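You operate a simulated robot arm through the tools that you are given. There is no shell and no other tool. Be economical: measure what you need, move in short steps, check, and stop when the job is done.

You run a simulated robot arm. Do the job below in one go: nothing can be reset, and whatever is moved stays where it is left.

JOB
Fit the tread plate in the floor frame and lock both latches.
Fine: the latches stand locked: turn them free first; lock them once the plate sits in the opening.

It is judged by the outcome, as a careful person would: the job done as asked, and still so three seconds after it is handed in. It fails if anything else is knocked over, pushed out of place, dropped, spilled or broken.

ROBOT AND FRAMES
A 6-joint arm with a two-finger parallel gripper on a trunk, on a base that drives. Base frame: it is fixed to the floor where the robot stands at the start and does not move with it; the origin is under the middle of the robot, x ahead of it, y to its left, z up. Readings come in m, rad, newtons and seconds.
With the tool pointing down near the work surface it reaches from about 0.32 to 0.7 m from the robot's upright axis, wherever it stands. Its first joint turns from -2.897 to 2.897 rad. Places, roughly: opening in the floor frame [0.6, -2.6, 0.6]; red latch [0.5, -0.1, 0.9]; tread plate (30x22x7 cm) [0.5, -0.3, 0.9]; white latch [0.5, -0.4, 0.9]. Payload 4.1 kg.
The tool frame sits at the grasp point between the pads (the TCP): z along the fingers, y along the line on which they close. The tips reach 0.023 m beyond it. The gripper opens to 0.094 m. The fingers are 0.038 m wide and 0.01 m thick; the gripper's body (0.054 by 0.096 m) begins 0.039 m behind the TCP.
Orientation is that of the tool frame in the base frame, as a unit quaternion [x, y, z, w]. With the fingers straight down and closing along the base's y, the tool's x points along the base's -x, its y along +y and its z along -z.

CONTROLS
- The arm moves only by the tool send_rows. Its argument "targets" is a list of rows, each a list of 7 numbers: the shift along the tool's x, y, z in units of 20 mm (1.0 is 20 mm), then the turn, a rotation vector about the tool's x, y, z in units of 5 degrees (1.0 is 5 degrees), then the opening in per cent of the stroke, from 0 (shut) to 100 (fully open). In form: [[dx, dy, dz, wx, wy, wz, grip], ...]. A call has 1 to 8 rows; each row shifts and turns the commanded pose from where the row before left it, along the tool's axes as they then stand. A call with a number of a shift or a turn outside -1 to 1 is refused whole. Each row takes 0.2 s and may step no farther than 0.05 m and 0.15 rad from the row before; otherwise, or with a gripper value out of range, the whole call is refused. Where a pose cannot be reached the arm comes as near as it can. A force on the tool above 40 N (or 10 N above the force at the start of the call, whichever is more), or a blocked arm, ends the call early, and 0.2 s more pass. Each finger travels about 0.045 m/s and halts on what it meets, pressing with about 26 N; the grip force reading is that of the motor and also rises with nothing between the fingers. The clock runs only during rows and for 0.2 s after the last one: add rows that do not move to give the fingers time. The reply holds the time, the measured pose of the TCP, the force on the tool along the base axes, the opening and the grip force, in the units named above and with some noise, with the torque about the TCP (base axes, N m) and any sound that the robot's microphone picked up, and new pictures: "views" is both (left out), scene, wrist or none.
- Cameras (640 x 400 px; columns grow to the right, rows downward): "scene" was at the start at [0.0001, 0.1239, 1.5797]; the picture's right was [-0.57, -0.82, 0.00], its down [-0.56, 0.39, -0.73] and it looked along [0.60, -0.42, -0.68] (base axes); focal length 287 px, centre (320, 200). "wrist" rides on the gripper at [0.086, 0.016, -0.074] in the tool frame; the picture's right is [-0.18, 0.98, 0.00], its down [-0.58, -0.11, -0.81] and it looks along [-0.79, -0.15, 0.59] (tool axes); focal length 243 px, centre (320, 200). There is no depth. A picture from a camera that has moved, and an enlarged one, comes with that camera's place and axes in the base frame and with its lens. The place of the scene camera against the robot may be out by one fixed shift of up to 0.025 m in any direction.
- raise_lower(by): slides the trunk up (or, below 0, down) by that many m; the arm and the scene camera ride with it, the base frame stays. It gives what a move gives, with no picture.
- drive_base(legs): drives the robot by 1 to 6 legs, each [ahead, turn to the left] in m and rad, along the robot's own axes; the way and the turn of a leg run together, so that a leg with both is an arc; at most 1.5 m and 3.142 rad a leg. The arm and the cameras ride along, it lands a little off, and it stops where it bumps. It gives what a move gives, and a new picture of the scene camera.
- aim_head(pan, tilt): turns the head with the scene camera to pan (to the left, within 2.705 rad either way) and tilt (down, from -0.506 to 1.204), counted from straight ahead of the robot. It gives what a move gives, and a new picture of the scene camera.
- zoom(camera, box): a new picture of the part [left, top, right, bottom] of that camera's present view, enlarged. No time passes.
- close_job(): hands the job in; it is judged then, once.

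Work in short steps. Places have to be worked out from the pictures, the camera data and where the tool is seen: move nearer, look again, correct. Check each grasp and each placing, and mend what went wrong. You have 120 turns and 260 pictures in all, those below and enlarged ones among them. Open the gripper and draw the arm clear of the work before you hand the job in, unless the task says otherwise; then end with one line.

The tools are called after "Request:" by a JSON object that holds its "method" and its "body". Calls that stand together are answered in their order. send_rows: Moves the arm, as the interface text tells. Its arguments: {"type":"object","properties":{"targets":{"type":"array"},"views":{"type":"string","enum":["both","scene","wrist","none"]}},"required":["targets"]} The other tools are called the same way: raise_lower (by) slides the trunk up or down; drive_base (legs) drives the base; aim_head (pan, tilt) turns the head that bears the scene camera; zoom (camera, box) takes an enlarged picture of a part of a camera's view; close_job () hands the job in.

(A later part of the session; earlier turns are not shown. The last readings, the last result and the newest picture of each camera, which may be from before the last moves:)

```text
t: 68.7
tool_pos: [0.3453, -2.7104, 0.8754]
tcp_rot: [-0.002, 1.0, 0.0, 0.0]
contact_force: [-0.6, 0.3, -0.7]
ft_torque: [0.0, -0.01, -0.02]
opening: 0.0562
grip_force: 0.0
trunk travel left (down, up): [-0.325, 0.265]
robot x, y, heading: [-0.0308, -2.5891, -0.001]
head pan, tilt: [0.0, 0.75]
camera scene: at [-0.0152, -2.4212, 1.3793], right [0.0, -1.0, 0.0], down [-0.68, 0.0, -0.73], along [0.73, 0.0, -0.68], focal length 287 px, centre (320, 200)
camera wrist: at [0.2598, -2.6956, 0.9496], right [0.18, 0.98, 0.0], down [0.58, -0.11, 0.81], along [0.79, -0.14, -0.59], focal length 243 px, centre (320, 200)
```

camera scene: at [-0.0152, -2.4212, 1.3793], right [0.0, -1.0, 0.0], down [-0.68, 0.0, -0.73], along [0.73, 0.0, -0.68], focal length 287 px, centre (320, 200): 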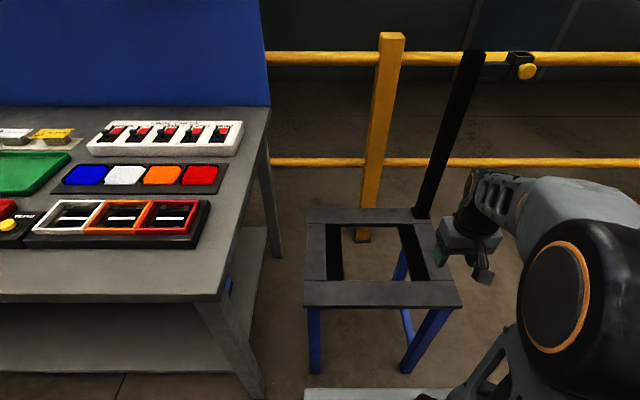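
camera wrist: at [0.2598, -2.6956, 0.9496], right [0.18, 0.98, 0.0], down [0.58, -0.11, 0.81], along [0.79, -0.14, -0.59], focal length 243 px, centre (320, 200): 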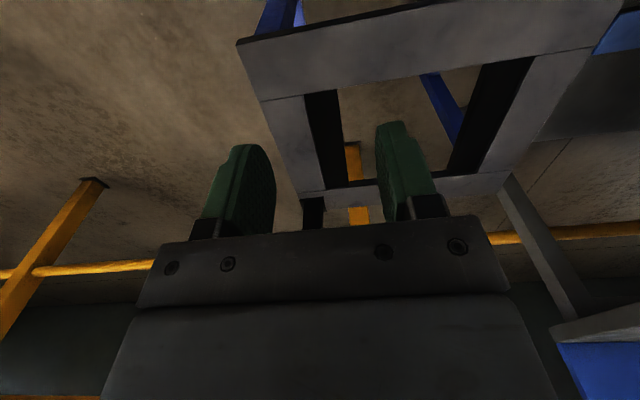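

I open the fingers fully and centre the wrist camera on the opening for a clean measurement.

Request:
{"method": "send_rows", "body": {"targets": [[-0.6, 1, 0.8, 0, 0, 0, 100], [-0.6, 1, 0.8, 0, 0, 0, 100], [-0.6, 1, 0.8, 0, 0, 0, 100], [-0.6, 1, 0.8, 0, 0, 0, 100], [0, 0.9, 0, 0, 0, 0, 100], [0, 0, 0, 0, 0, 0, 100]], "views": "wrist"}}

Request:
{"method": "zoom", "body": {"camera": "wrist", "box": [160, 20, 480, 220]}}

```text
t: 70.1
tool_pos: [0.3924, -2.612, 0.8116]
tcp_rot: [-0.002, 1.0, 0.001, 0.0]
contact_force: [0.3, -0.3, 0.2]
ft_torque: [-0.03, -0.01, -0.02]
opening: 0.0939
grip_force: 0.1
trunk travel left (down, up): [-0.325, 0.265]
robot x, y, heading: [-0.03, -2.5939, -0.005]
head pan, tilt: [0.0, 0.75]
camera wrist: at [0.3073, -2.5962, 0.8852], right [0.18, 0.98, 0.0], down [0.58, -0.11, 0.81], along [0.79, -0.15, -0.59], focal length 243 px, centre (320, 200)
```

wrist: 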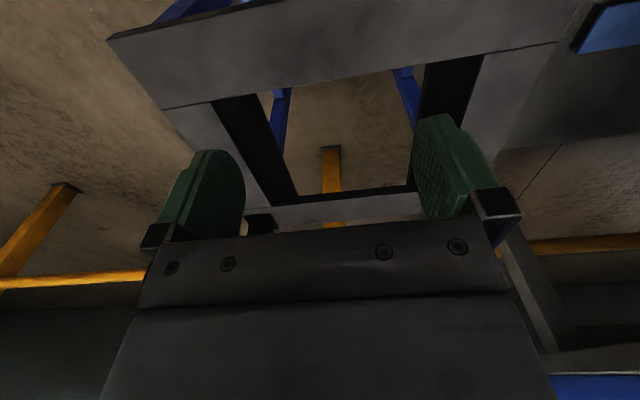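

```text
2.00 times, centred on (320, 120) of wrist
camera zoom: at [0.3073, -2.5962, 0.8852], right [0.18, 0.98, 0.0], down [0.58, -0.11, 0.81], along [0.79, -0.15, -0.59], focal length 485 px, centre (320, 360)
```

zoom: 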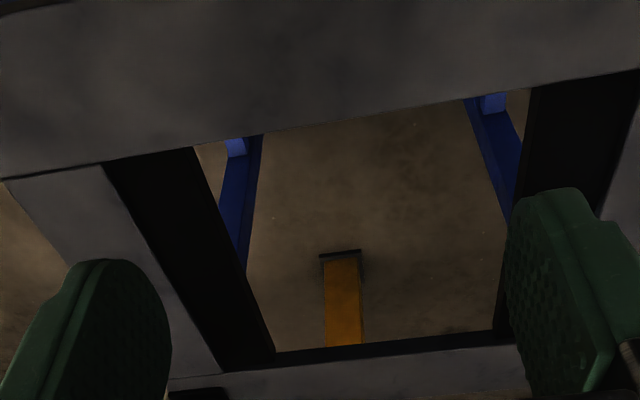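

Rough solution: frame top z≈0.616, opening about 0.303×0.227 centred near (0.560,−2.604). I raise 0.1 m for a second view to check by parallax.

Request:
{"method": "send_rows", "body": {"targets": [[0, 0, -1, 0, 0, 0, 100], [0, 0, -1, 0, 0, 0, 100], [0, 0, -1, 0, 0, 0, 100], [0, 0, -1, 0, 0, 0, 100], [0, 0, -1, 0, 0, 0, 100], [0, 0, 0, 0, 0, 0, 100]], "views": "none"}}

Request:
{"method": "zoom", "body": {"camera": "wrist", "box": [160, 0, 320, 100]}}

Request:
{"method": "zoom", "body": {"camera": "wrist", "box": [320, 0, 480, 100]}}

Request:
{"method": "zoom", "body": {"camera": "wrist", "box": [240, 90, 400, 190]}}

```text
t: 71.5
tool_pos: [0.3926, -2.6122, 0.912]
tcp_rot: [-0.002, 1.0, 0.0, 0.0]
contact_force: [-0.1, -0.1, 0.2]
ft_torque: [-0.01, 0.04, 0.0]
opening: 0.0944
grip_force: 0.1
trunk travel left (down, up): [-0.325, 0.265]
robot x, y, heading: [-0.0321, -2.5962, -0.005]
head pan, tilt: [0.0, 0.75]
```

```text
4.00 times, centred on (240, 50) of wrist
camera zoom: at [0.3071, -2.5971, 0.9859], right [0.18, 0.98, 0.0], down [0.58, -0.11, 0.81], along [0.79, -0.15, -0.59], focal length 970 px, centre (640, 800)
```

zoom: 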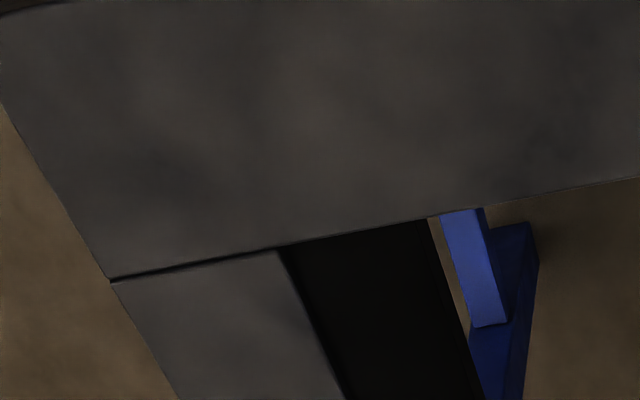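

```text
4.00 times, centred on (400, 50) of wrist
camera zoom: at [0.3071, -2.5971, 0.9859], right [0.18, 0.98, 0.0], down [0.58, -0.11, 0.81], along [0.79, -0.15, -0.59], focal length 970 px, centre (0, 800)
```

zoom: 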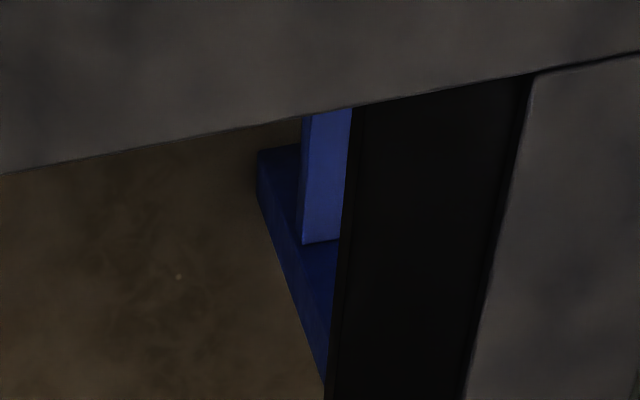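

```text
4.00 times, centred on (320, 140) of wrist
camera zoom: at [0.3071, -2.5971, 0.9859], right [0.18, 0.98, 0.0], down [0.58, -0.11, 0.81], along [0.79, -0.15, -0.59], focal length 970 px, centre (320, 440)
```

zoom: 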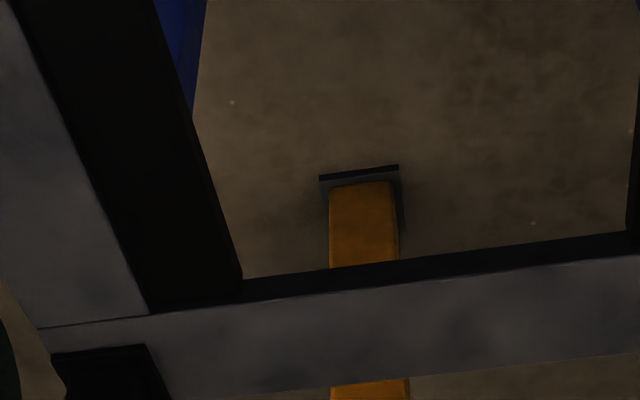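

Both views agree: opening ≈0.303×0.226, centre (0.560,−2.604), top z≈0.616, yaw about −0.5°. Now I go back for the plate.

Request:
{"method": "raise_lower", "body": {"by": 0.2}}

Request:
{"method": "drive_base", "body": {"legs": [[-0.4, 0], [0, 1.571], [1.5, 0], [1.09, 0], [0, -1.571]]}}

Request:
{"method": "aim_head", "body": {"pan": -0.3, "tilt": 0.8}}

```text
t: 73.7
tool_pos: [0.3926, -2.6127, 1.1115]
tcp_rot: [-0.002, 1.0, 0.001, 0.0]
contact_force: [0.0, 0.5, 0.7]
ft_torque: [-0.02, -0.02, 0.02]
opening: 0.0936
grip_force: 0.1
trunk travel left (down, up): [-0.525, 0.065]
robot x, y, heading: [-0.0335, -2.5924, -0.007]
head pan, tilt: [0.0, 0.75]
```

```text
t: 96.0
tool_pos: [0.0229, -0.0023, 1.1109]
tcp_rot: [-0.006, 1.0, 0.0, 0.0]
contact_force: [0.2, -0.8, 0.4]
ft_torque: [0.0, 0.0, 0.03]
opening: 0.094
grip_force: 0.0
trunk travel left (down, up): [-0.525, 0.065]
robot x, y, heading: [-0.3969, 0.0097, 0.004]
head pan, tilt: [0.0, 0.75]
camera scene: at [-0.386, 0.1854, 1.5792], right [0.0, -1.0, 0.0], down [-0.68, 0.0, -0.73], along [0.73, 0.0, -0.68], focal length 287 px, centre (320, 200)
```

scene: 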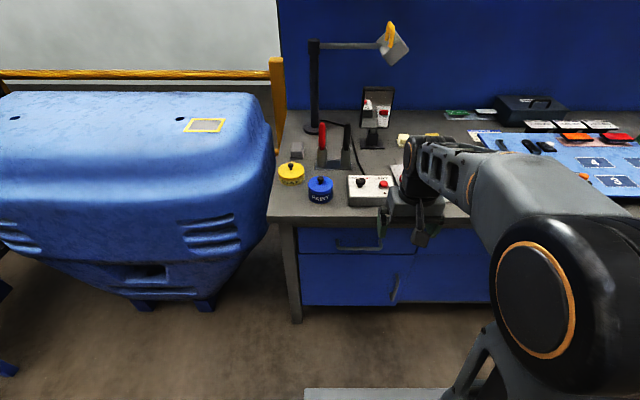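

```text
t: 96.8
tool_pos: [0.024, -0.0034, 1.1111]
tcp_rot: [-0.007, 1.0, 0.0, 0.0]
contact_force: [-0.5, 0.1, 0.5]
ft_torque: [-0.03, -0.02, 0.03]
opening: 0.094
grip_force: 0.1
trunk travel left (down, up): [-0.525, 0.065]
robot x, y, heading: [-0.4015, 0.009, 0.004]
head pan, tilt: [-0.3, 0.799]
camera scene: at [-0.3918, 0.1617, 1.5753], right [-0.29, -0.96, 0.0], down [-0.69, 0.21, -0.7], along [0.67, -0.2, -0.72], focal length 287 px, centre (320, 200)
```

scene: 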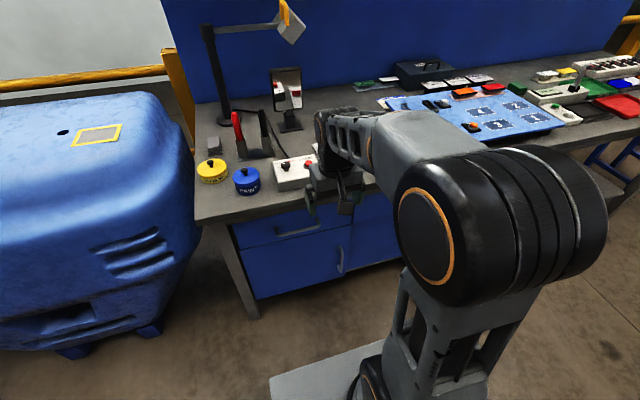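

I shift the arm right to the plate's line and drive ahead to the bench.

Request:
{"method": "send_rows", "body": {"targets": [[0, -1, 0, 0, 0, 0, 100], [0, -1, 0, 0, 0, 0, 100], [0, -1, 0, 0, 0, 0, 100], [0, -1, 0, 0, 0, 0, 100], [0, -1, 0, 0, 0, 0, 100], [0, -1, 0, 0, 0, 0, 100], [0, -1, 0, 0, 0, 0, 100], [0, -1, 0, 0, 0, 0, 100]], "views": "none"}}

Request:
{"method": "send_rows", "body": {"targets": [[0, -1, 0, 0, 0, 0, 100], [0, -1, 0, 0, 0, 0, 100], [0, -1, 0, 0, 0, 0, 100], [0, -1, 0, 0, 0, 0, 100], [0, -0.5, 0, 0, 0, 0, 100]], "views": "none"}}

Request:
{"method": "drive_base", "body": {"legs": [[0.36, 0]]}}

Request:
{"method": "zoom", "body": {"camera": "wrist", "box": [0, 0, 640, 400]}}

```text
t: 98.6
tool_pos: [0.025, -0.1632, 1.1112]
tcp_rot: [-0.006, 1.0, -0.001, -0.001]
contact_force: [0.0, 0.0, 0.2]
ft_torque: [0.01, -0.01, -0.01]
opening: 0.0939
grip_force: 0.1
trunk travel left (down, up): [-0.525, 0.065]
robot x, y, heading: [-0.3984, 0.014, 0.003]
head pan, tilt: [-0.3, 0.799]
```

```text
t: 99.8
tool_pos: [0.027, -0.2531, 1.1113]
tcp_rot: [-0.005, 1.0, 0.0, 0.001]
contact_force: [0.3, -0.4, -0.2]
ft_torque: [0.01, 0.0, 0.01]
opening: 0.0938
grip_force: 0.0
trunk travel left (down, up): [-0.525, 0.065]
robot x, y, heading: [-0.4014, 0.0107, 0.004]
head pan, tilt: [-0.3, 0.799]
```

```text
t: 102.2
tool_pos: [0.3871, -0.2524, 1.1116]
tcp_rot: [-0.005, 1.0, 0.0, 0.0]
contact_force: [0.2, -0.3, -0.1]
ft_torque: [-0.01, 0.0, -0.01]
opening: 0.094
grip_force: 0.0
trunk travel left (down, up): [-0.525, 0.065]
robot x, y, heading: [-0.0387, 0.0136, 0.006]
head pan, tilt: [-0.3, 0.799]
camera scene: at [-0.0318, 0.1626, 1.5752], right [-0.29, -0.96, 0.0], down [-0.69, 0.21, -0.7], along [0.67, -0.2, -0.72], focal length 287 px, centre (320, 200)
```

scene: 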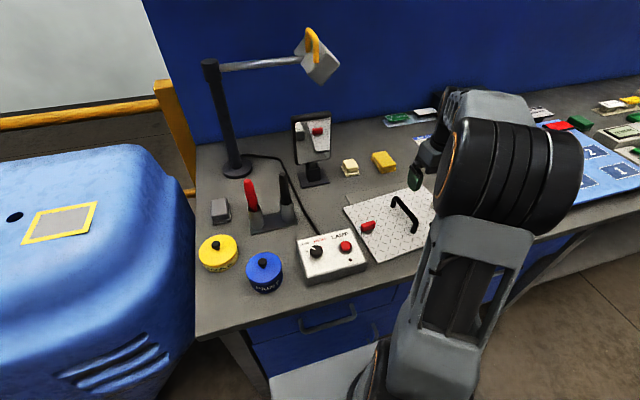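

```text
1.00 times, centred on (320, 200) of wrist (not enlarged: the box is as wide or as high as the picture)
camera zoom: at [0.3008, -0.237, 1.1853], right [0.17, 0.99, 0.0], down [0.58, -0.1, 0.81], along [0.79, -0.14, -0.59], focal length 243 px, centre (320, 200)
```

zoom: 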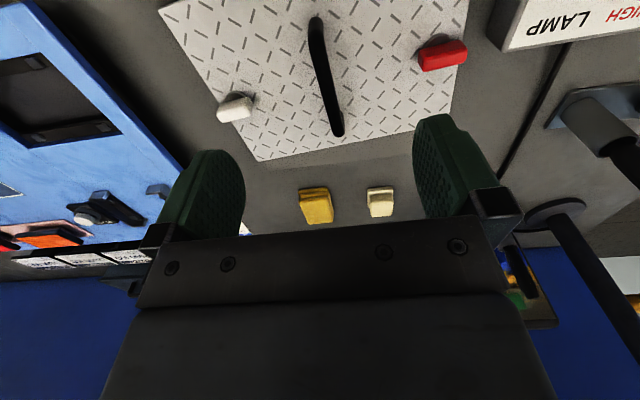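

Nearly all the plate is visible; I back up and raise slightly to measure all four corners and the handle.

Request:
{"method": "send_rows", "body": {"targets": [[1, 0, -1, 0, 0, 0, 100], [1, 0, -1, 0, 0, 0, 100], [0, 0, 0, 0, 0, 0, 100]], "views": "none"}}

Request:
{"method": "zoom", "body": {"camera": "wrist", "box": [140, 0, 340, 200]}}

Request:
{"method": "zoom", "body": {"camera": "wrist", "box": [300, 0, 500, 200]}}

```text
t: 103.0
tool_pos: [0.3453, -0.2525, 1.152]
tcp_rot: [-0.006, 1.0, 0.0, 0.0]
contact_force: [-0.1, 0.4, 0.3]
ft_torque: [-0.02, 0.0, -0.01]
opening: 0.0943
grip_force: 0.0
trunk travel left (down, up): [-0.525, 0.065]
robot x, y, heading: [-0.0428, 0.0125, 0.007]
head pan, tilt: [-0.3, 0.799]
```

```text
2.00 times, centred on (240, 100) of wrist
camera zoom: at [0.2597, -0.2375, 1.2258], right [0.17, 0.99, 0.0], down [0.58, -0.1, 0.81], along [0.79, -0.14, -0.59], focal length 485 px, centre (480, 400)
```

zoom: 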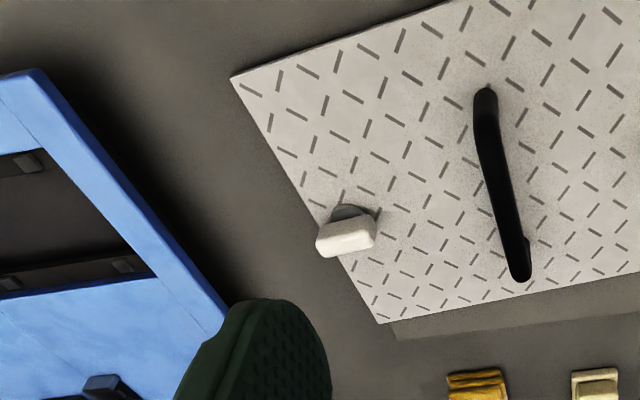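

```text
2.00 times, centred on (400, 100) of wrist
camera zoom: at [0.2597, -0.2375, 1.2258], right [0.17, 0.99, 0.0], down [0.58, -0.1, 0.81], along [0.79, -0.14, -0.59], focal length 485 px, centre (160, 400)
```

zoom: 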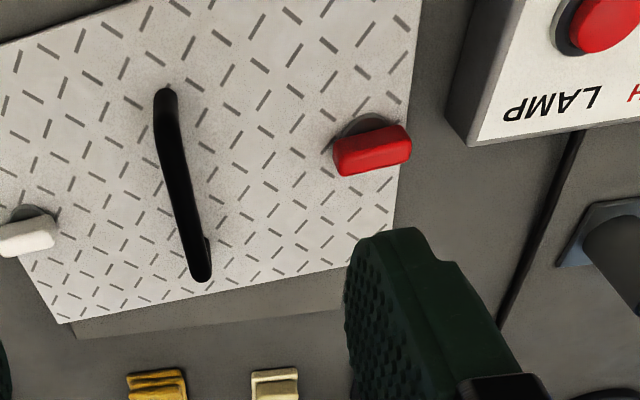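

Plate centre ≈(0.451,−0.2515), yaw +5.9°, top z≈0.887, with the handle along its short axis at the middle. I align above the handle.

Request:
{"method": "send_rows", "body": {"targets": [[0, 0, 0, 0, 0, -1, 100], [-0.88, -0.08, 1, 0, 0, 0, 90], [-0.88, -0.08, 1, 0, 0, 0, 80], [-0.88, -0.08, 1, 0, 0, 0, 70], [-0.88, -0.08, 1, 0, 0, 0, 60], [-0.88, -0.08, 1, 0, 0, 0, 60], [-0.88, -0.08, 1, 0, 0, 0, 60], [0, 0, 0.6, 0, 0, 0, 60]], "views": "both"}}

```text
t: 104.8
tool_pos: [0.4526, -0.2505, 1.0188]
tcp_rot: [-0.05, 0.999, 0.0, 0.001]
contact_force: [0.9, 0.1, -0.4]
ft_torque: [0.01, -0.01, -0.01]
opening: 0.0564
grip_force: 0.0
trunk travel left (down, up): [-0.525, 0.065]
robot x, y, heading: [-0.0424, 0.0125, -0.004]
head pan, tilt: [-0.3, 0.799]
camera scene: at [-0.0321, 0.1626, 1.5753], right [-0.29, -0.96, 0.0], down [-0.69, 0.21, -0.7], along [0.67, -0.2, -0.72], focal length 287 px, centre (320, 200)
camera wrist: at [0.3656, -0.2441, 1.0933], right [0.09, 1.0, 0.0], down [0.59, -0.05, 0.81], along [0.8, -0.07, -0.59], focal length 243 px, centre (320, 200)
```

scene: 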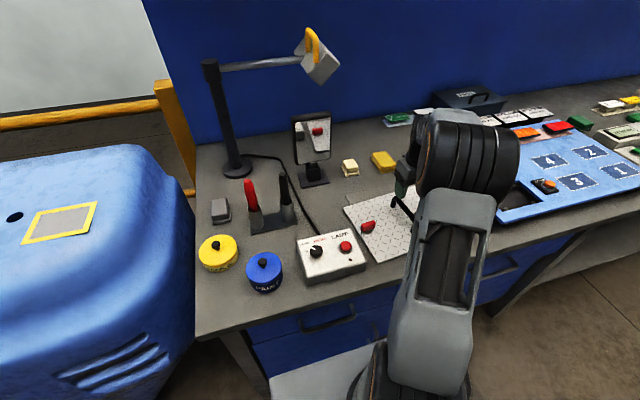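
wrist: 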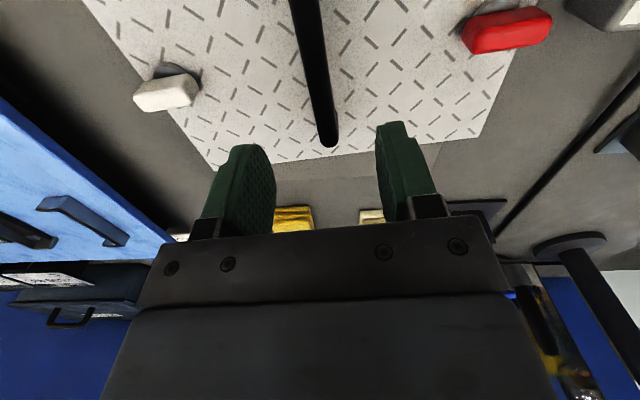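

Request:
{"method": "send_rows", "body": {"targets": [[0, 0, 1, 0, 0, 0, 60], [0, 0, 1, 0, 0, 0, 60], [0, 0, 0.9, 0, 0, 0, 60]], "views": "wrist"}}

```text
t: 105.5
tool_pos: [0.4524, -0.25, 0.9595]
tcp_rot: [-0.05, 0.999, 0.0, 0.0]
contact_force: [0.6, 0.3, -0.1]
ft_torque: [0.03, -0.03, -0.01]
opening: 0.0563
grip_force: 0.1
trunk travel left (down, up): [-0.525, 0.065]
robot x, y, heading: [-0.0392, 0.013, 0.004]
head pan, tilt: [-0.3, 0.799]
camera wrist: at [0.3656, -0.244, 1.035], right [0.09, 1.0, 0.0], down [0.59, -0.05, 0.81], along [0.8, -0.07, -0.59], focal length 243 px, centre (320, 200)
```

wrist: 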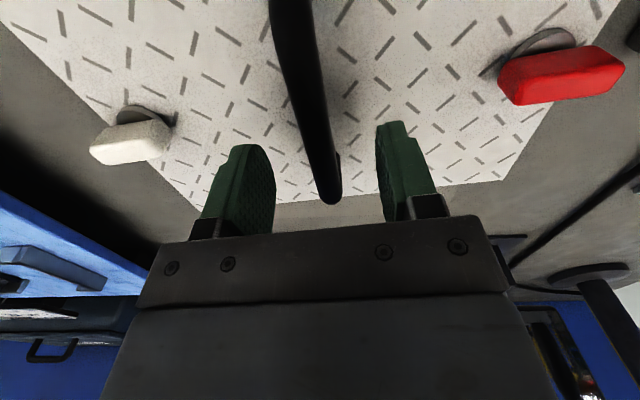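

The handle bar lies between the fingers at about z 0.93. I lower onto it and close.

Request:
{"method": "send_rows", "body": {"targets": [[0, 0.1, 0.8, 0, 0, 0, 60], [0, 0, 0.75, 0, 0, 0, 60], [0, 0, 0, 0, 0, 0, 30], [0, 0, 0, 0, 0, 0, 0], [0, 0, 0, 0, 0, 0, 0], [0, 0, 0, 0, 0, 0, 0], [0, 0, 0, 0, 0, 0, 0]], "views": "both"}}

```text
t: 107.2
tool_pos: [0.4511, -0.2497, 0.9306]
tcp_rot: [-0.05, 0.999, -0.001, 0.0]
contact_force: [1.0, -3.9, 0.6]
ft_torque: [0.03, -0.17, -0.32]
opening: 0.0154
grip_force: 26.0
trunk travel left (down, up): [-0.525, 0.065]
robot x, y, heading: [-0.0383, 0.013, 0.004]
head pan, tilt: [-0.3, 0.799]
camera scene: at [-0.032, 0.1622, 1.5753], right [-0.29, -0.96, 0.0], down [-0.69, 0.21, -0.7], along [0.67, -0.2, -0.72], focal length 287 px, centre (320, 200)
camera wrist: at [0.3658, -0.2427, 1.0042], right [0.09, 1.0, 0.0], down [0.59, -0.05, 0.81], along [0.8, -0.07, -0.59], focal length 243 px, centre (320, 200)
```

scene: 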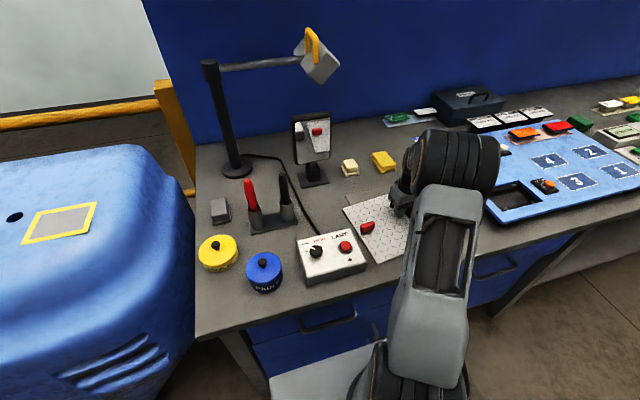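
wrist: 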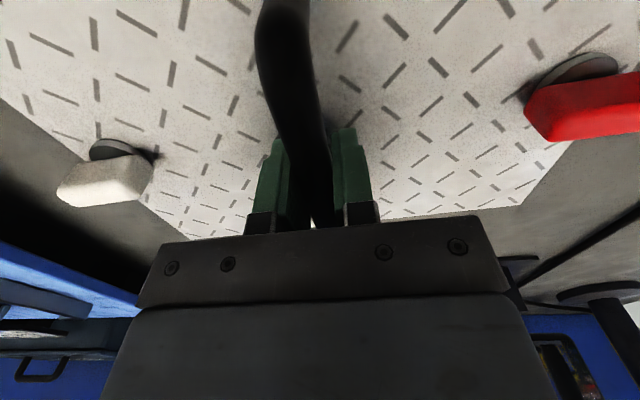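

Handle gripped (15.4 mm). I lift a few centimetres and check weight and tilt.

Request:
{"method": "send_rows", "body": {"targets": [[0, 0, -0.5, 0, 0, 0, 0], [0, 0, -0.5, 0, 0, 0, 0], [0, 0, -1, 0, 0, 0, 0], [0, 0, 0, 0, 0, 0, 0]], "views": "both"}}

```text
t: 108.2
tool_pos: [0.452, -0.2499, 0.9697]
tcp_rot: [-0.049, 0.999, 0.001, 0.0]
contact_force: [-0.4, 0.4, -4.5]
ft_torque: [0.0, -0.02, 0.02]
opening: 0.0156
grip_force: 25.9
trunk travel left (down, up): [-0.525, 0.065]
robot x, y, heading: [-0.0425, 0.0135, 0.004]
head pan, tilt: [-0.3, 0.799]
camera scene: at [-0.0319, 0.1624, 1.5752], right [-0.29, -0.96, 0.0], down [-0.69, 0.21, -0.7], along [0.67, -0.2, -0.72], focal length 287 px, centre (320, 200)
camera wrist: at [0.3657, -0.2425, 1.0443], right [0.09, 1.0, 0.0], down [0.59, -0.05, 0.81], along [0.8, -0.07, -0.59], focal length 243 px, centre (320, 200)
```

scene: 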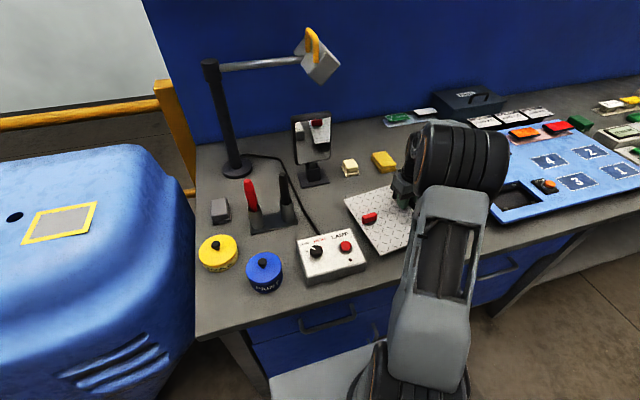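
wrist: 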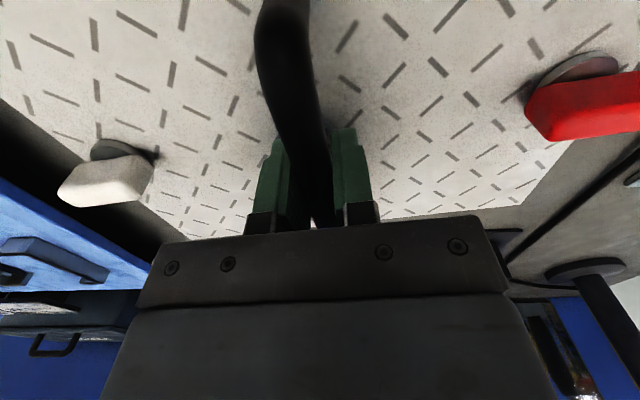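

Lifted level: 4.5 N and no torque, so the grip is at the centre of mass. I zoom to measure the plate's pose relative to the tool.

Request:
{"method": "zoom", "body": {"camera": "wrist", "box": [420, 130, 580, 230]}}

Request:
{"method": "zoom", "body": {"camera": "wrist", "box": [0, 50, 240, 250]}}

```text
4.00 times, centred on (500, 180) of wrist
camera zoom: at [0.3657, -0.2425, 1.0443], right [0.09, 1.0, 0.0], down [0.59, -0.05, 0.81], along [0.8, -0.07, -0.59], focal length 970 px, centre (-400, 280)
```

zoom: 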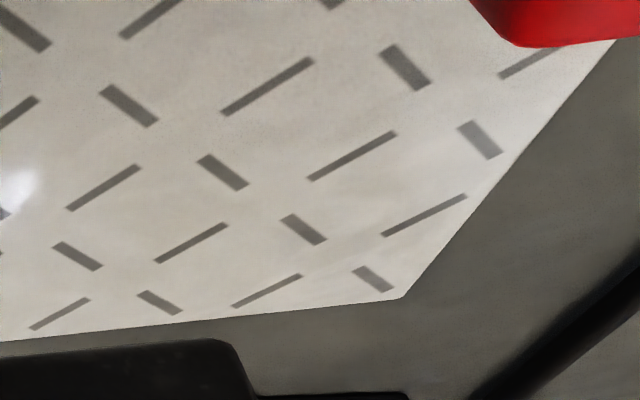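

```text
2.00 times, centred on (120, 150) of wrist
camera zoom: at [0.3657, -0.2425, 1.0443], right [0.09, 1.0, 0.0], down [0.59, -0.05, 0.81], along [0.8, -0.07, -0.59], focal length 485 px, centre (720, 300)
```

zoom: 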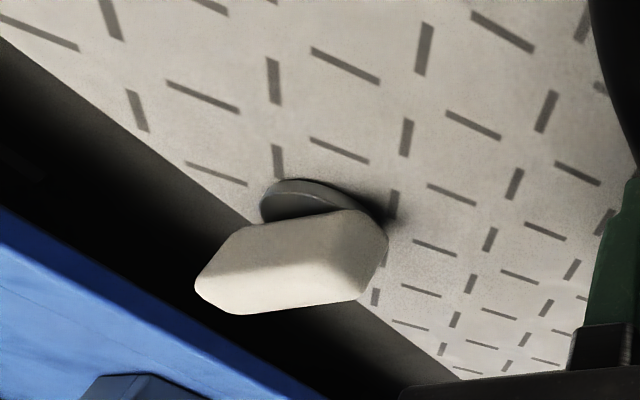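

The plate is roughly centred on the tool. I raise it, pull the arm in a little and carry it to the frame.

Request:
{"method": "send_rows", "body": {"targets": [[0, 0, -1, 0, 0, 0, 0], [0, 0, -1, 0, 0, 0, 0], [0, 0, -1, 0, 0, 0, 0], [0, 0, -1, 0, 0, 0, 0], [0, 0, -1, 0, 0, 0, 0], [0.7, 0, -0.5, 0, 0, 0, 0], [0.7, 0, 0, 0, 0, 0, 0], [0.7, 0, 0, 0, 0, 0, 0]], "views": "none"}}

Request:
{"method": "drive_base", "body": {"legs": [[-0.5, 0], [0, -1.571]]}}

```text
t: 110.0
tool_pos: [0.4108, -0.253, 1.0802]
tcp_rot: [-0.049, 0.999, -0.001, 0.0]
contact_force: [-1.7, -0.5, -5.7]
ft_torque: [0.02, 0.0, 0.02]
opening: 0.0154
grip_force: 26.6
trunk travel left (down, up): [-0.525, 0.065]
robot x, y, heading: [-0.0421, 0.0097, 0.004]
head pan, tilt: [-0.3, 0.799]
```

```text
t: 116.8
tool_pos: [-0.82, -0.4356, 1.0787]
tcp_rot: [0.677, 0.736, 0.0, 0.0]
contact_force: [-0.9, -0.2, -6.3]
ft_torque: [-0.02, 0.0, -0.02]
opening: 0.0156
grip_force: 26.1
trunk travel left (down, up): [-0.525, 0.065]
robot x, y, heading: [-0.5462, 0.0135, -1.585]
head pan, tilt: [-0.3, 0.799]
camera scene: at [-0.413, 0.0002, 1.5753], right [-0.95, 0.31, 0.0], down [0.22, 0.68, -0.7], along [-0.21, -0.66, -0.72], focal length 287 px, centre (320, 200)
```

scene: 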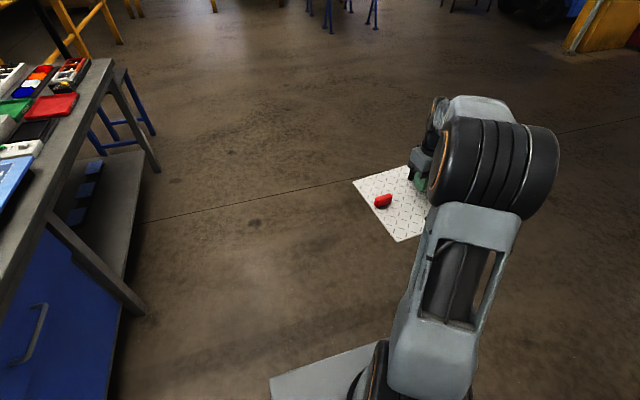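

Request:
{"method": "drive_base", "body": {"legs": [[1.5, 0], [1.1, 0], [0, 1.585]]}}

Request:
{"method": "aim_head", "body": {"pan": -0.2, "tilt": 0.75}}

```text
t: 133.3
tool_pos: [-0.1667, -2.8734, 1.0785]
tcp_rot: [-0.032, 0.999, 0.0, 0.0]
contact_force: [0.3, -0.5, -5.6]
ft_torque: [0.0, 0.0, -0.02]
opening: 0.0156
grip_force: 25.9
trunk travel left (down, up): [-0.525, 0.065]
robot x, y, heading: [-0.61, -2.59, -0.033]
head pan, tilt: [-0.3, 0.799]
camera scene: at [-0.5949, -2.4426, 1.5752], right [-0.33, -0.95, 0.0], down [-0.68, 0.23, -0.7], along [0.66, -0.23, -0.72], focal length 287 px, centre (320, 200)
```

scene: 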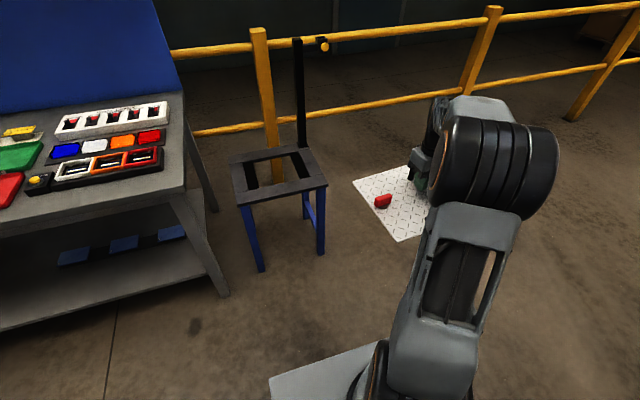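

```text
t: 133.9
tool_pos: [-0.1679, -2.8735, 1.0801]
tcp_rot: [-0.032, 0.999, 0.001, -0.001]
contact_force: [0.0, -1.1, -5.4]
ft_torque: [-0.03, -0.02, -0.01]
opening: 0.0158
grip_force: 26.4
trunk travel left (down, up): [-0.525, 0.065]
robot x, y, heading: [-0.6097, -2.5908, -0.034]
head pan, tilt: [-0.201, 0.75]
camera scene: at [-0.5906, -2.4356, 1.5792], right [-0.23, -0.97, 0.0], down [-0.66, 0.16, -0.73], along [0.71, -0.17, -0.68], focal length 287 px, centre (320, 200)
```

scene: 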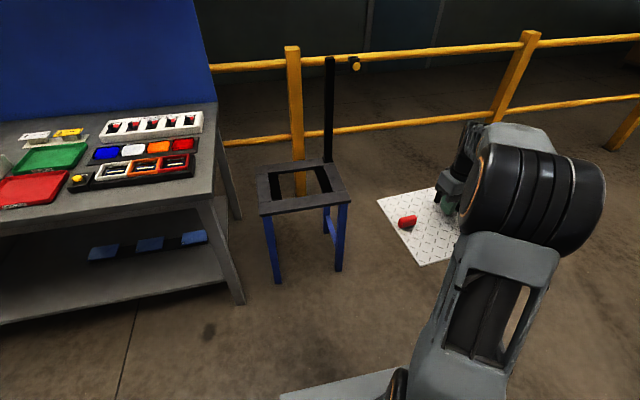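

I swing the arm in to the middle and drive up to the frame.

Request:
{"method": "send_rows", "body": {"targets": [[0, 1, 0, 0, 0, 0, 0], [0, 1, 0, 0, 0, 0, 0], [0, 1, 0, 0, 0, 0, 0], [0, 1, 0, 0, 0, 0, 0], [0, 1, 0, 0, 0, 0, 0], [0, 1, 0, 0, 0, 0, 0], [0, 1, 0, 0, 0, 0, 0], [0, 1, 0, 0, 0, 0, 0]], "views": "none"}}

Request:
{"method": "send_rows", "body": {"targets": [[0, 1, 0, 0, 0, 0, 0], [0, 1, 0, 0, 0, 0, 0], [0, 1, 0, 0, 0, 0, 0], [0, 1, 0, 0, 0, 0, 0], [0, 1, 0, 0, 0, 0, 0], [0, 0, 0, 0, 0, 0.5, 0]], "views": "none"}}

Request:
{"method": "drive_base", "body": {"legs": [[0.57, 0.033]]}}

```text
t: 135.8
tool_pos: [-0.1773, -2.7142, 1.0794]
tcp_rot: [-0.033, 0.999, 0.0, 0.0]
contact_force: [0.5, -0.4, -6.0]
ft_torque: [0.01, 0.0, 0.03]
opening: 0.0157
grip_force: 26.0
trunk travel left (down, up): [-0.525, 0.065]
robot x, y, heading: [-0.608, -2.5897, -0.029]
head pan, tilt: [-0.201, 0.75]
```

```text
t: 137.2
tool_pos: [-0.1849, -2.6134, 1.0787]
tcp_rot: [-0.01, 1.0, 0.0, 0.0]
contact_force: [0.3, 0.5, -5.5]
ft_torque: [0.02, -0.06, -0.03]
opening: 0.0155
grip_force: 26.0
trunk travel left (down, up): [-0.525, 0.065]
robot x, y, heading: [-0.6075, -2.5915, -0.037]
head pan, tilt: [-0.201, 0.75]
```

```text
t: 140.4
tool_pos: [0.3814, -2.6078, 1.0801]
tcp_rot: [-0.027, 1.0, -0.001, -0.001]
contact_force: [-0.3, 0.3, -5.1]
ft_torque: [0.03, -0.07, -0.02]
opening: 0.0154
grip_force: 26.1
trunk travel left (down, up): [-0.525, 0.065]
robot x, y, heading: [-0.0464, -2.6021, 0.002]
head pan, tilt: [-0.201, 0.75]
camera scene: at [-0.0308, -2.4429, 1.5792], right [-0.2, -0.98, 0.0], down [-0.67, 0.14, -0.73], along [0.72, -0.15, -0.68], focal length 287 px, centre (320, 200)
```

scene: 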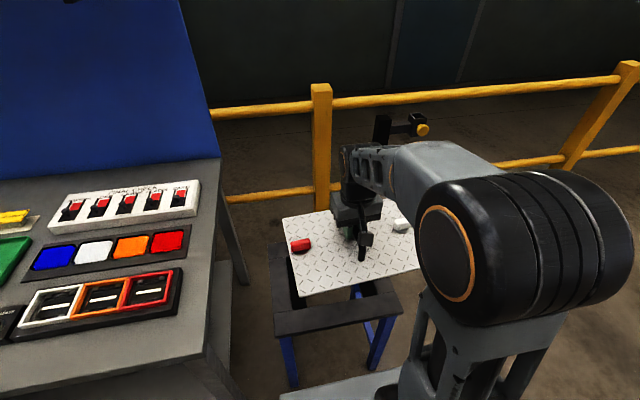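

I align the yaw, lower the trunk and bring the plate above the opening.

Request:
{"method": "raise_lower", "body": {"by": -0.3}}

Request:
{"method": "send_rows", "body": {"targets": [[0, 0, 0, 0, 0, 0.78, 0], [-1, 0, 0, 0, 0, 0, 0], [-1, 0, 0, 0, 0, 0, 0], [-1, 0, 0, 0, 0, 0, 0], [-1, 0, 0, 0, 0, 0, 0], [-1, 0, 0, 0, 0, 0, 0], [-1, 0, 0, 0, 0, 0, 0], [-1, 0, 0, 0, 0, 0, 0]], "views": "none"}}

Request:
{"method": "send_rows", "body": {"targets": [[-1, 0, 0, 0, 0, 0, 0], [-1, 0.3, 0, 0, 0, 0, 0], [0, 0, 1, 0, 0, 0, 0], [0, 0, 1, 0, 0, 0, 0], [0, 0, 0, 0, 0, 0, 0]], "views": "both"}}

```text
t: 143.4
tool_pos: [0.3811, -2.6094, 0.7798]
tcp_rot: [-0.027, 1.0, -0.001, -0.001]
contact_force: [-0.7, -0.2, -6.1]
ft_torque: [0.0, -0.01, -0.01]
opening: 0.0156
grip_force: 26.3
trunk travel left (down, up): [-0.225, 0.365]
robot x, y, heading: [-0.0435, -2.6007, -0.004]
head pan, tilt: [-0.201, 0.75]
```

```text
t: 145.2
tool_pos: [0.5211, -2.6107, 0.779]
tcp_rot: [0.007, 1.0, 0.001, -0.001]
contact_force: [0.4, 0.2, -4.5]
ft_torque: [0.01, -0.02, 0.04]
opening: 0.0158
grip_force: 26.1
trunk travel left (down, up): [-0.225, 0.365]
robot x, y, heading: [-0.0469, -2.6007, 0.003]
head pan, tilt: [-0.201, 0.75]
```

```text
t: 146.4
tool_pos: [0.5612, -2.6053, 0.7394]
tcp_rot: [0.007, 1.0, 0.0, -0.001]
contact_force: [0.1, -0.4, -6.3]
ft_torque: [0.03, -0.03, 0.01]
opening: 0.0158
grip_force: 26.2
trunk travel left (down, up): [-0.225, 0.365]
robot x, y, heading: [-0.0431, -2.5983, -0.003]
head pan, tilt: [-0.201, 0.75]
camera scene: at [-0.031, -2.4429, 1.2792], right [-0.2, -0.98, 0.0], down [-0.67, 0.14, -0.73], along [0.72, -0.15, -0.68], focal length 287 px, centre (320, 200)
camera wrist: at [0.4758, -2.5889, 0.8137], right [0.2, 0.98, 0.0], down [0.58, -0.12, 0.81], along [0.79, -0.16, -0.59], focal length 243 px, centre (320, 200)
```

scene: 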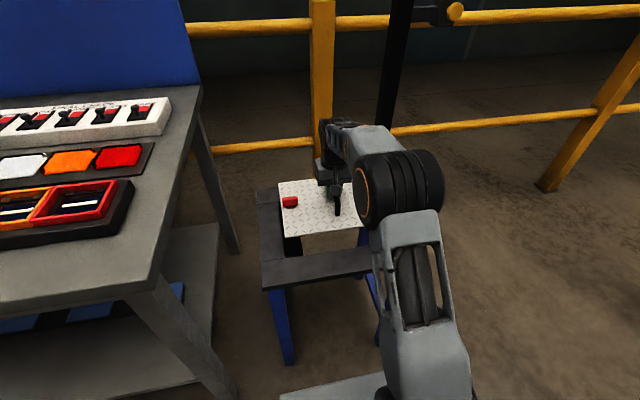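
wrist: 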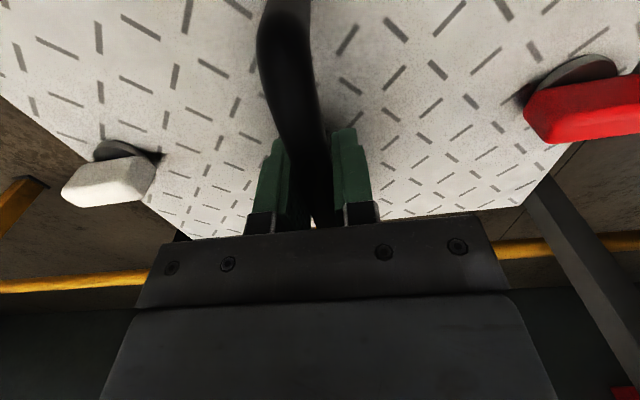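

The plate hovers over the opening; I lower to roughly 15–20 mm above the frame and inspect the gaps from the scene camera.

Request:
{"method": "send_rows", "body": {"targets": [[0, 0, 1, 0, 0, 0, 0], [0, 0, 1, 0, 0, 0, 0], [0, 0, 0.3, 0, 0, 0, 0], [0, 0, 0, 0, 0, 0, 0]], "views": "wrist"}}

Request:
{"method": "aim_head", "body": {"pan": -0.2, "tilt": 0.85}}

Request:
{"method": "zoom", "body": {"camera": "scene", "box": [230, 100, 410, 260]}}

```text
t: 147.4
tool_pos: [0.5616, -2.6052, 0.693]
tcp_rot: [0.007, 1.0, 0.0, -0.001]
contact_force: [-0.6, -0.1, -5.9]
ft_torque: [-0.06, -0.04, 0.0]
opening: 0.0157
grip_force: 26.0
trunk travel left (down, up): [-0.225, 0.365]
robot x, y, heading: [-0.0439, -2.5954, -0.001]
head pan, tilt: [-0.201, 0.75]
camera wrist: at [0.4762, -2.588, 0.7674], right [0.2, 0.98, 0.0], down [0.58, -0.12, 0.81], along [0.79, -0.16, -0.59], focal length 243 px, centre (320, 200)
```

wrist: 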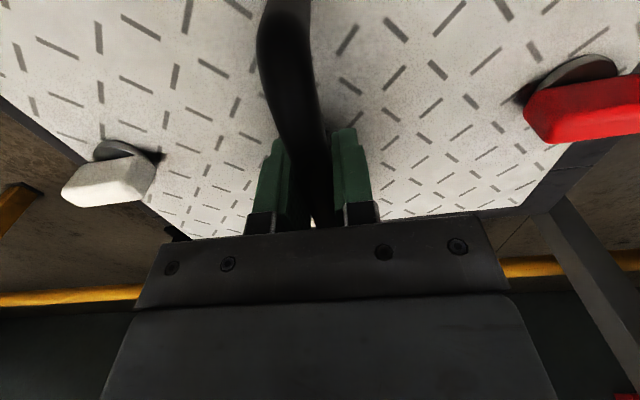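

```text
t: 148.1
tool_pos: [0.5604, -2.6048, 0.6942]
tcp_rot: [0.007, 1.0, 0.0, 0.0]
contact_force: [0.3, -0.6, -5.4]
ft_torque: [-0.02, -0.02, -0.01]
opening: 0.0156
grip_force: 26.0
trunk travel left (down, up): [-0.225, 0.365]
robot x, y, heading: [-0.0463, -2.6023, 0.005]
head pan, tilt: [-0.201, 0.85]
camera scene: at [-0.0356, -2.442, 1.2712], right [-0.2, -0.98, 0.0], down [-0.74, 0.15, -0.66], along [0.65, -0.13, -0.75], focal length 287 px, centre (320, 200)
```

scene: 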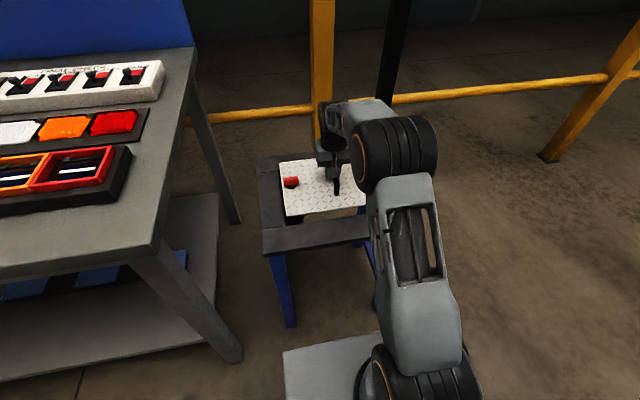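

```text
2.50 times, centred on (320, 180) of scene
camera zoom: at [-0.0356, -2.442, 1.2712], right [-0.2, -0.98, 0.0], down [-0.74, 0.15, -0.66], along [0.65, -0.13, -0.75], focal length 718 px, centre (320, 250)
```

zoom: 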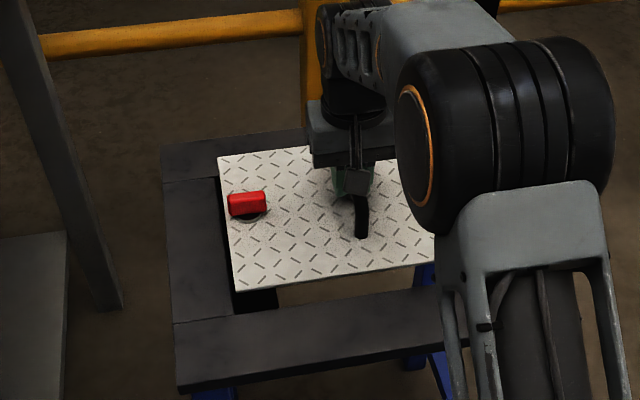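

Request:
{"method": "zoom", "body": {"camera": "scene", "box": [255, 145, 335, 195]}}

Request:
{"method": "zoom", "body": {"camera": "scene", "box": [255, 195, 335, 245]}}

Request:
{"method": "zoom", "body": {"camera": "wrist", "box": [0, 70, 240, 250]}}

Request:
{"method": "zoom", "body": {"camera": "wrist", "box": [440, 120, 640, 270]}}

```text
8.00 times, centred on (295, 170) of scene
camera zoom: at [-0.0356, -2.442, 1.2712], right [-0.2, -0.98, 0.0], down [-0.74, 0.15, -0.66], along [0.65, -0.13, -0.75], focal length 2298 px, centre (520, 440)
```

zoom: 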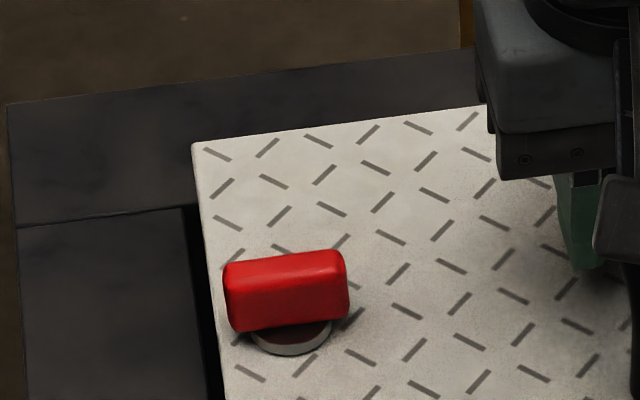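

```text
8.00 times, centred on (295, 220) of scene
camera zoom: at [-0.0356, -2.442, 1.2712], right [-0.2, -0.98, 0.0], down [-0.74, 0.15, -0.66], along [0.65, -0.13, -0.75], focal length 2298 px, centre (520, 40)
```

zoom: 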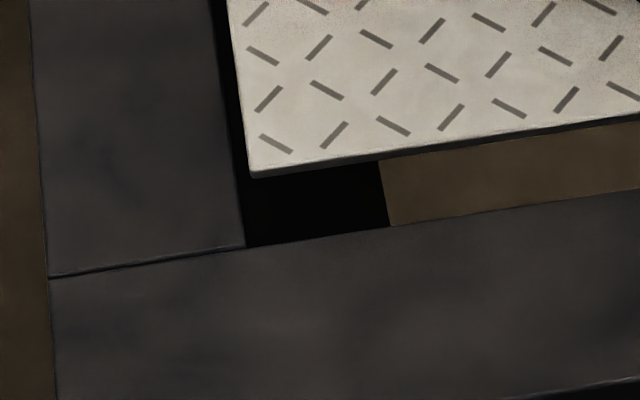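

```text
2.22 times, centred on (120, 160) of wrist
camera zoom: at [0.4761, -2.5881, 0.7676], right [0.2, 0.98, 0.0], down [0.58, -0.12, 0.81], along [0.79, -0.16, -0.59], focal length 539 px, centre (764, 289)
```

zoom: 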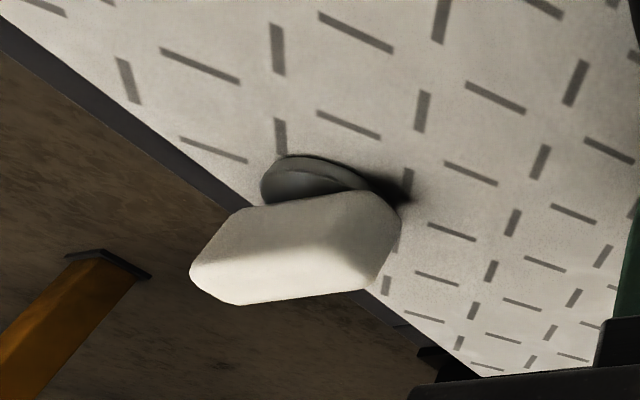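

```text
2.67 times, centred on (540, 195) of wrist
camera zoom: at [0.4761, -2.5881, 0.7676], right [0.2, 0.98, 0.0], down [0.58, -0.12, 0.81], along [0.79, -0.16, -0.59], focal length 647 px, centre (-267, 213)
```

zoom: 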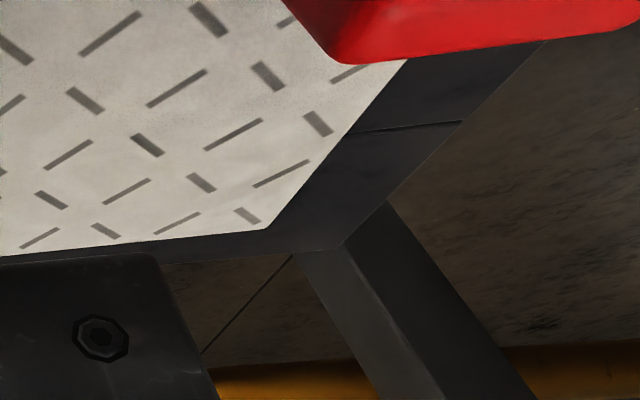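

Scene zooms show the plate about 0.6° clockwise and ~4 mm too far right (−y) relative to the opening. I correct and lower by 15 mm, then compare again.

Request:
{"method": "send_rows", "body": {"targets": [[0, 0.21, 0, 0, 0, -0.11, 0], [0, 0, 0.75, 0, 0, 0, 0], [0, 0, 0, 0, 0, 0, 0]], "views": "none"}}

Request:
{"method": "zoom", "body": {"camera": "scene", "box": [255, 145, 335, 195]}}

Request:
{"method": "zoom", "body": {"camera": "scene", "box": [255, 195, 335, 245]}}

Request:
{"method": "zoom", "body": {"camera": "wrist", "box": [440, 120, 640, 270]}}

```text
t: 148.8
tool_pos: [0.5614, -2.6014, 0.6774]
tcp_rot: [0.002, 1.0, 0.0, -0.001]
contact_force: [0.7, 0.4, -5.3]
ft_torque: [-0.02, -0.02, -0.05]
opening: 0.016
grip_force: 26.1
trunk travel left (down, up): [-0.225, 0.365]
robot x, y, heading: [-0.0461, -2.6004, 0.001]
head pan, tilt: [-0.201, 0.85]
```

```text
8.00 times, centred on (295, 170) of scene
camera zoom: at [-0.0356, -2.442, 1.2712], right [-0.2, -0.98, 0.0], down [-0.74, 0.15, -0.66], along [0.65, -0.13, -0.75], focal length 2298 px, centre (520, 440)
```

zoom: 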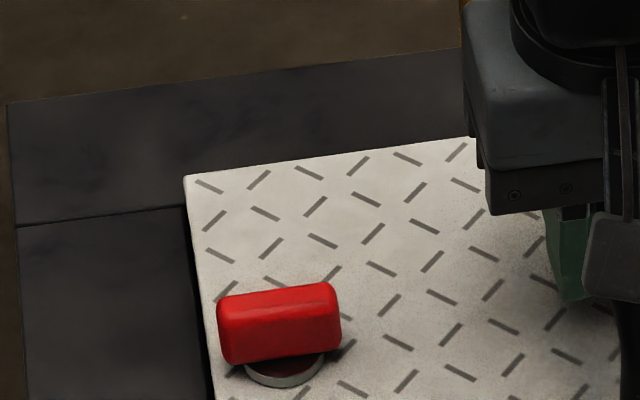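

```text
8.00 times, centred on (295, 220) of scene
camera zoom: at [-0.0356, -2.442, 1.2712], right [-0.2, -0.98, 0.0], down [-0.74, 0.15, -0.66], along [0.65, -0.13, -0.75], focal length 2298 px, centre (520, 40)
```

zoom: 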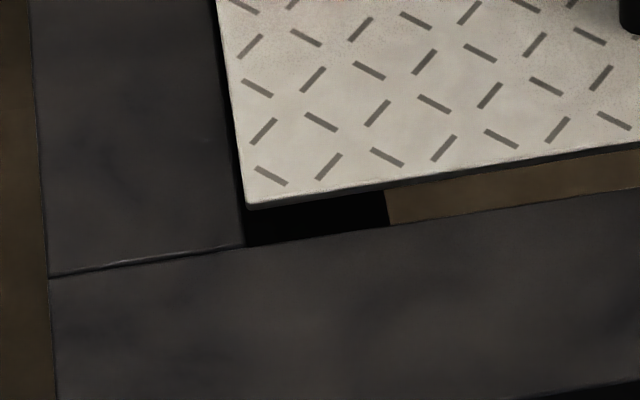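

```text
2.67 times, centred on (540, 195) of wrist
camera zoom: at [0.4759, -2.5849, 0.7523], right [0.19, 0.98, 0.0], down [0.58, -0.11, 0.81], along [0.79, -0.15, -0.59], focal length 647 px, centre (-267, 213)
```

zoom: 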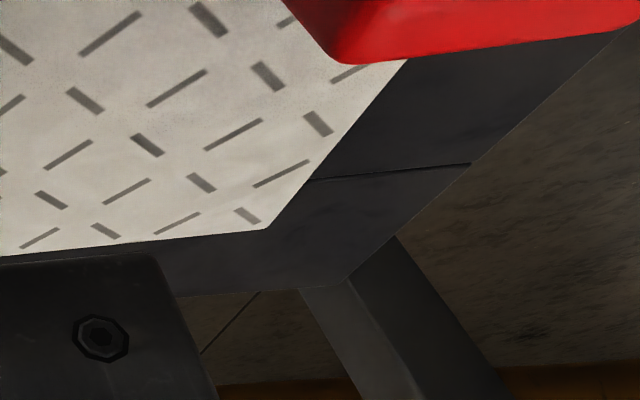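

Yaw now matches and the gaps look right. I lower another 10 mm and recheck before the plate edge enters the opening.

Request:
{"method": "send_rows", "body": {"targets": [[0, 0, 0.5, 0, 0, 0, 0], [0, 0, 0, 0, 0, 0, 0]], "views": "none"}}

Request:
{"method": "zoom", "body": {"camera": "scene", "box": [255, 145, 335, 195]}}

Request:
{"method": "zoom", "body": {"camera": "scene", "box": [255, 195, 335, 245]}}

Request:
{"method": "zoom", "body": {"camera": "wrist", "box": [0, 70, 240, 250]}}

```text
t: 149.4
tool_pos: [0.5598, -2.6002, 0.669]
tcp_rot: [0.003, 1.0, 0.0, 0.0]
contact_force: [-0.2, 0.0, -5.5]
ft_torque: [0.0, 0.0, -0.02]
opening: 0.0156
grip_force: 26.1
trunk travel left (down, up): [-0.225, 0.365]
robot x, y, heading: [-0.0423, -2.5993, 0.007]
head pan, tilt: [-0.201, 0.85]
```

```text
8.00 times, centred on (295, 170) of scene
camera zoom: at [-0.0356, -2.442, 1.2712], right [-0.2, -0.98, 0.0], down [-0.74, 0.15, -0.66], along [0.65, -0.13, -0.75], focal length 2298 px, centre (520, 440)
```

zoom: 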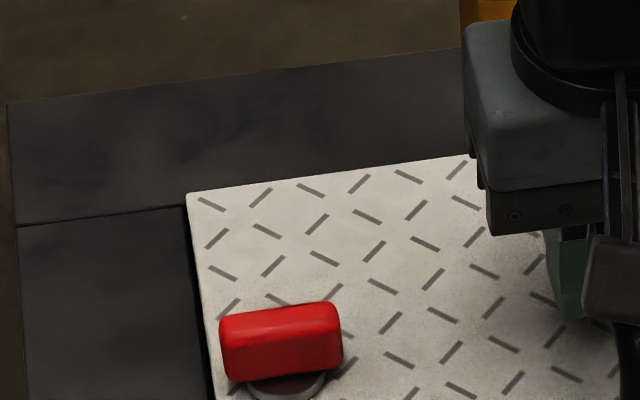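

```text
8.00 times, centred on (295, 220) of scene
camera zoom: at [-0.0356, -2.442, 1.2712], right [-0.2, -0.98, 0.0], down [-0.74, 0.15, -0.66], along [0.65, -0.13, -0.75], focal length 2298 px, centre (520, 40)
```

zoom: 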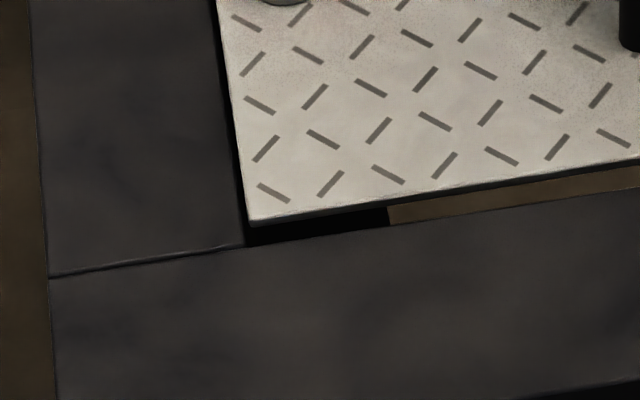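

```text
2.22 times, centred on (120, 160) of wrist
camera zoom: at [0.4758, -2.5849, 0.7427], right [0.19, 0.98, 0.0], down [0.58, -0.11, 0.81], along [0.79, -0.15, -0.59], focal length 539 px, centre (764, 289)
```

zoom: 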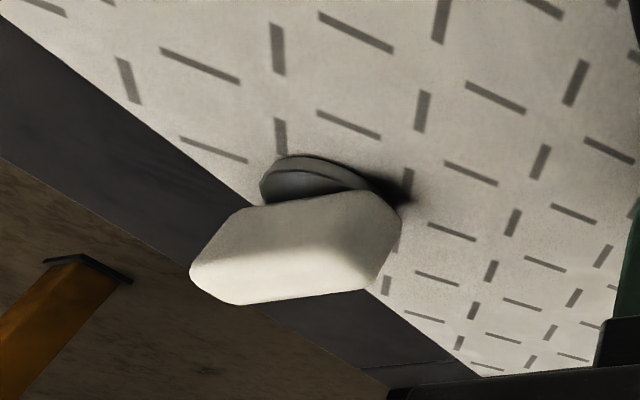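

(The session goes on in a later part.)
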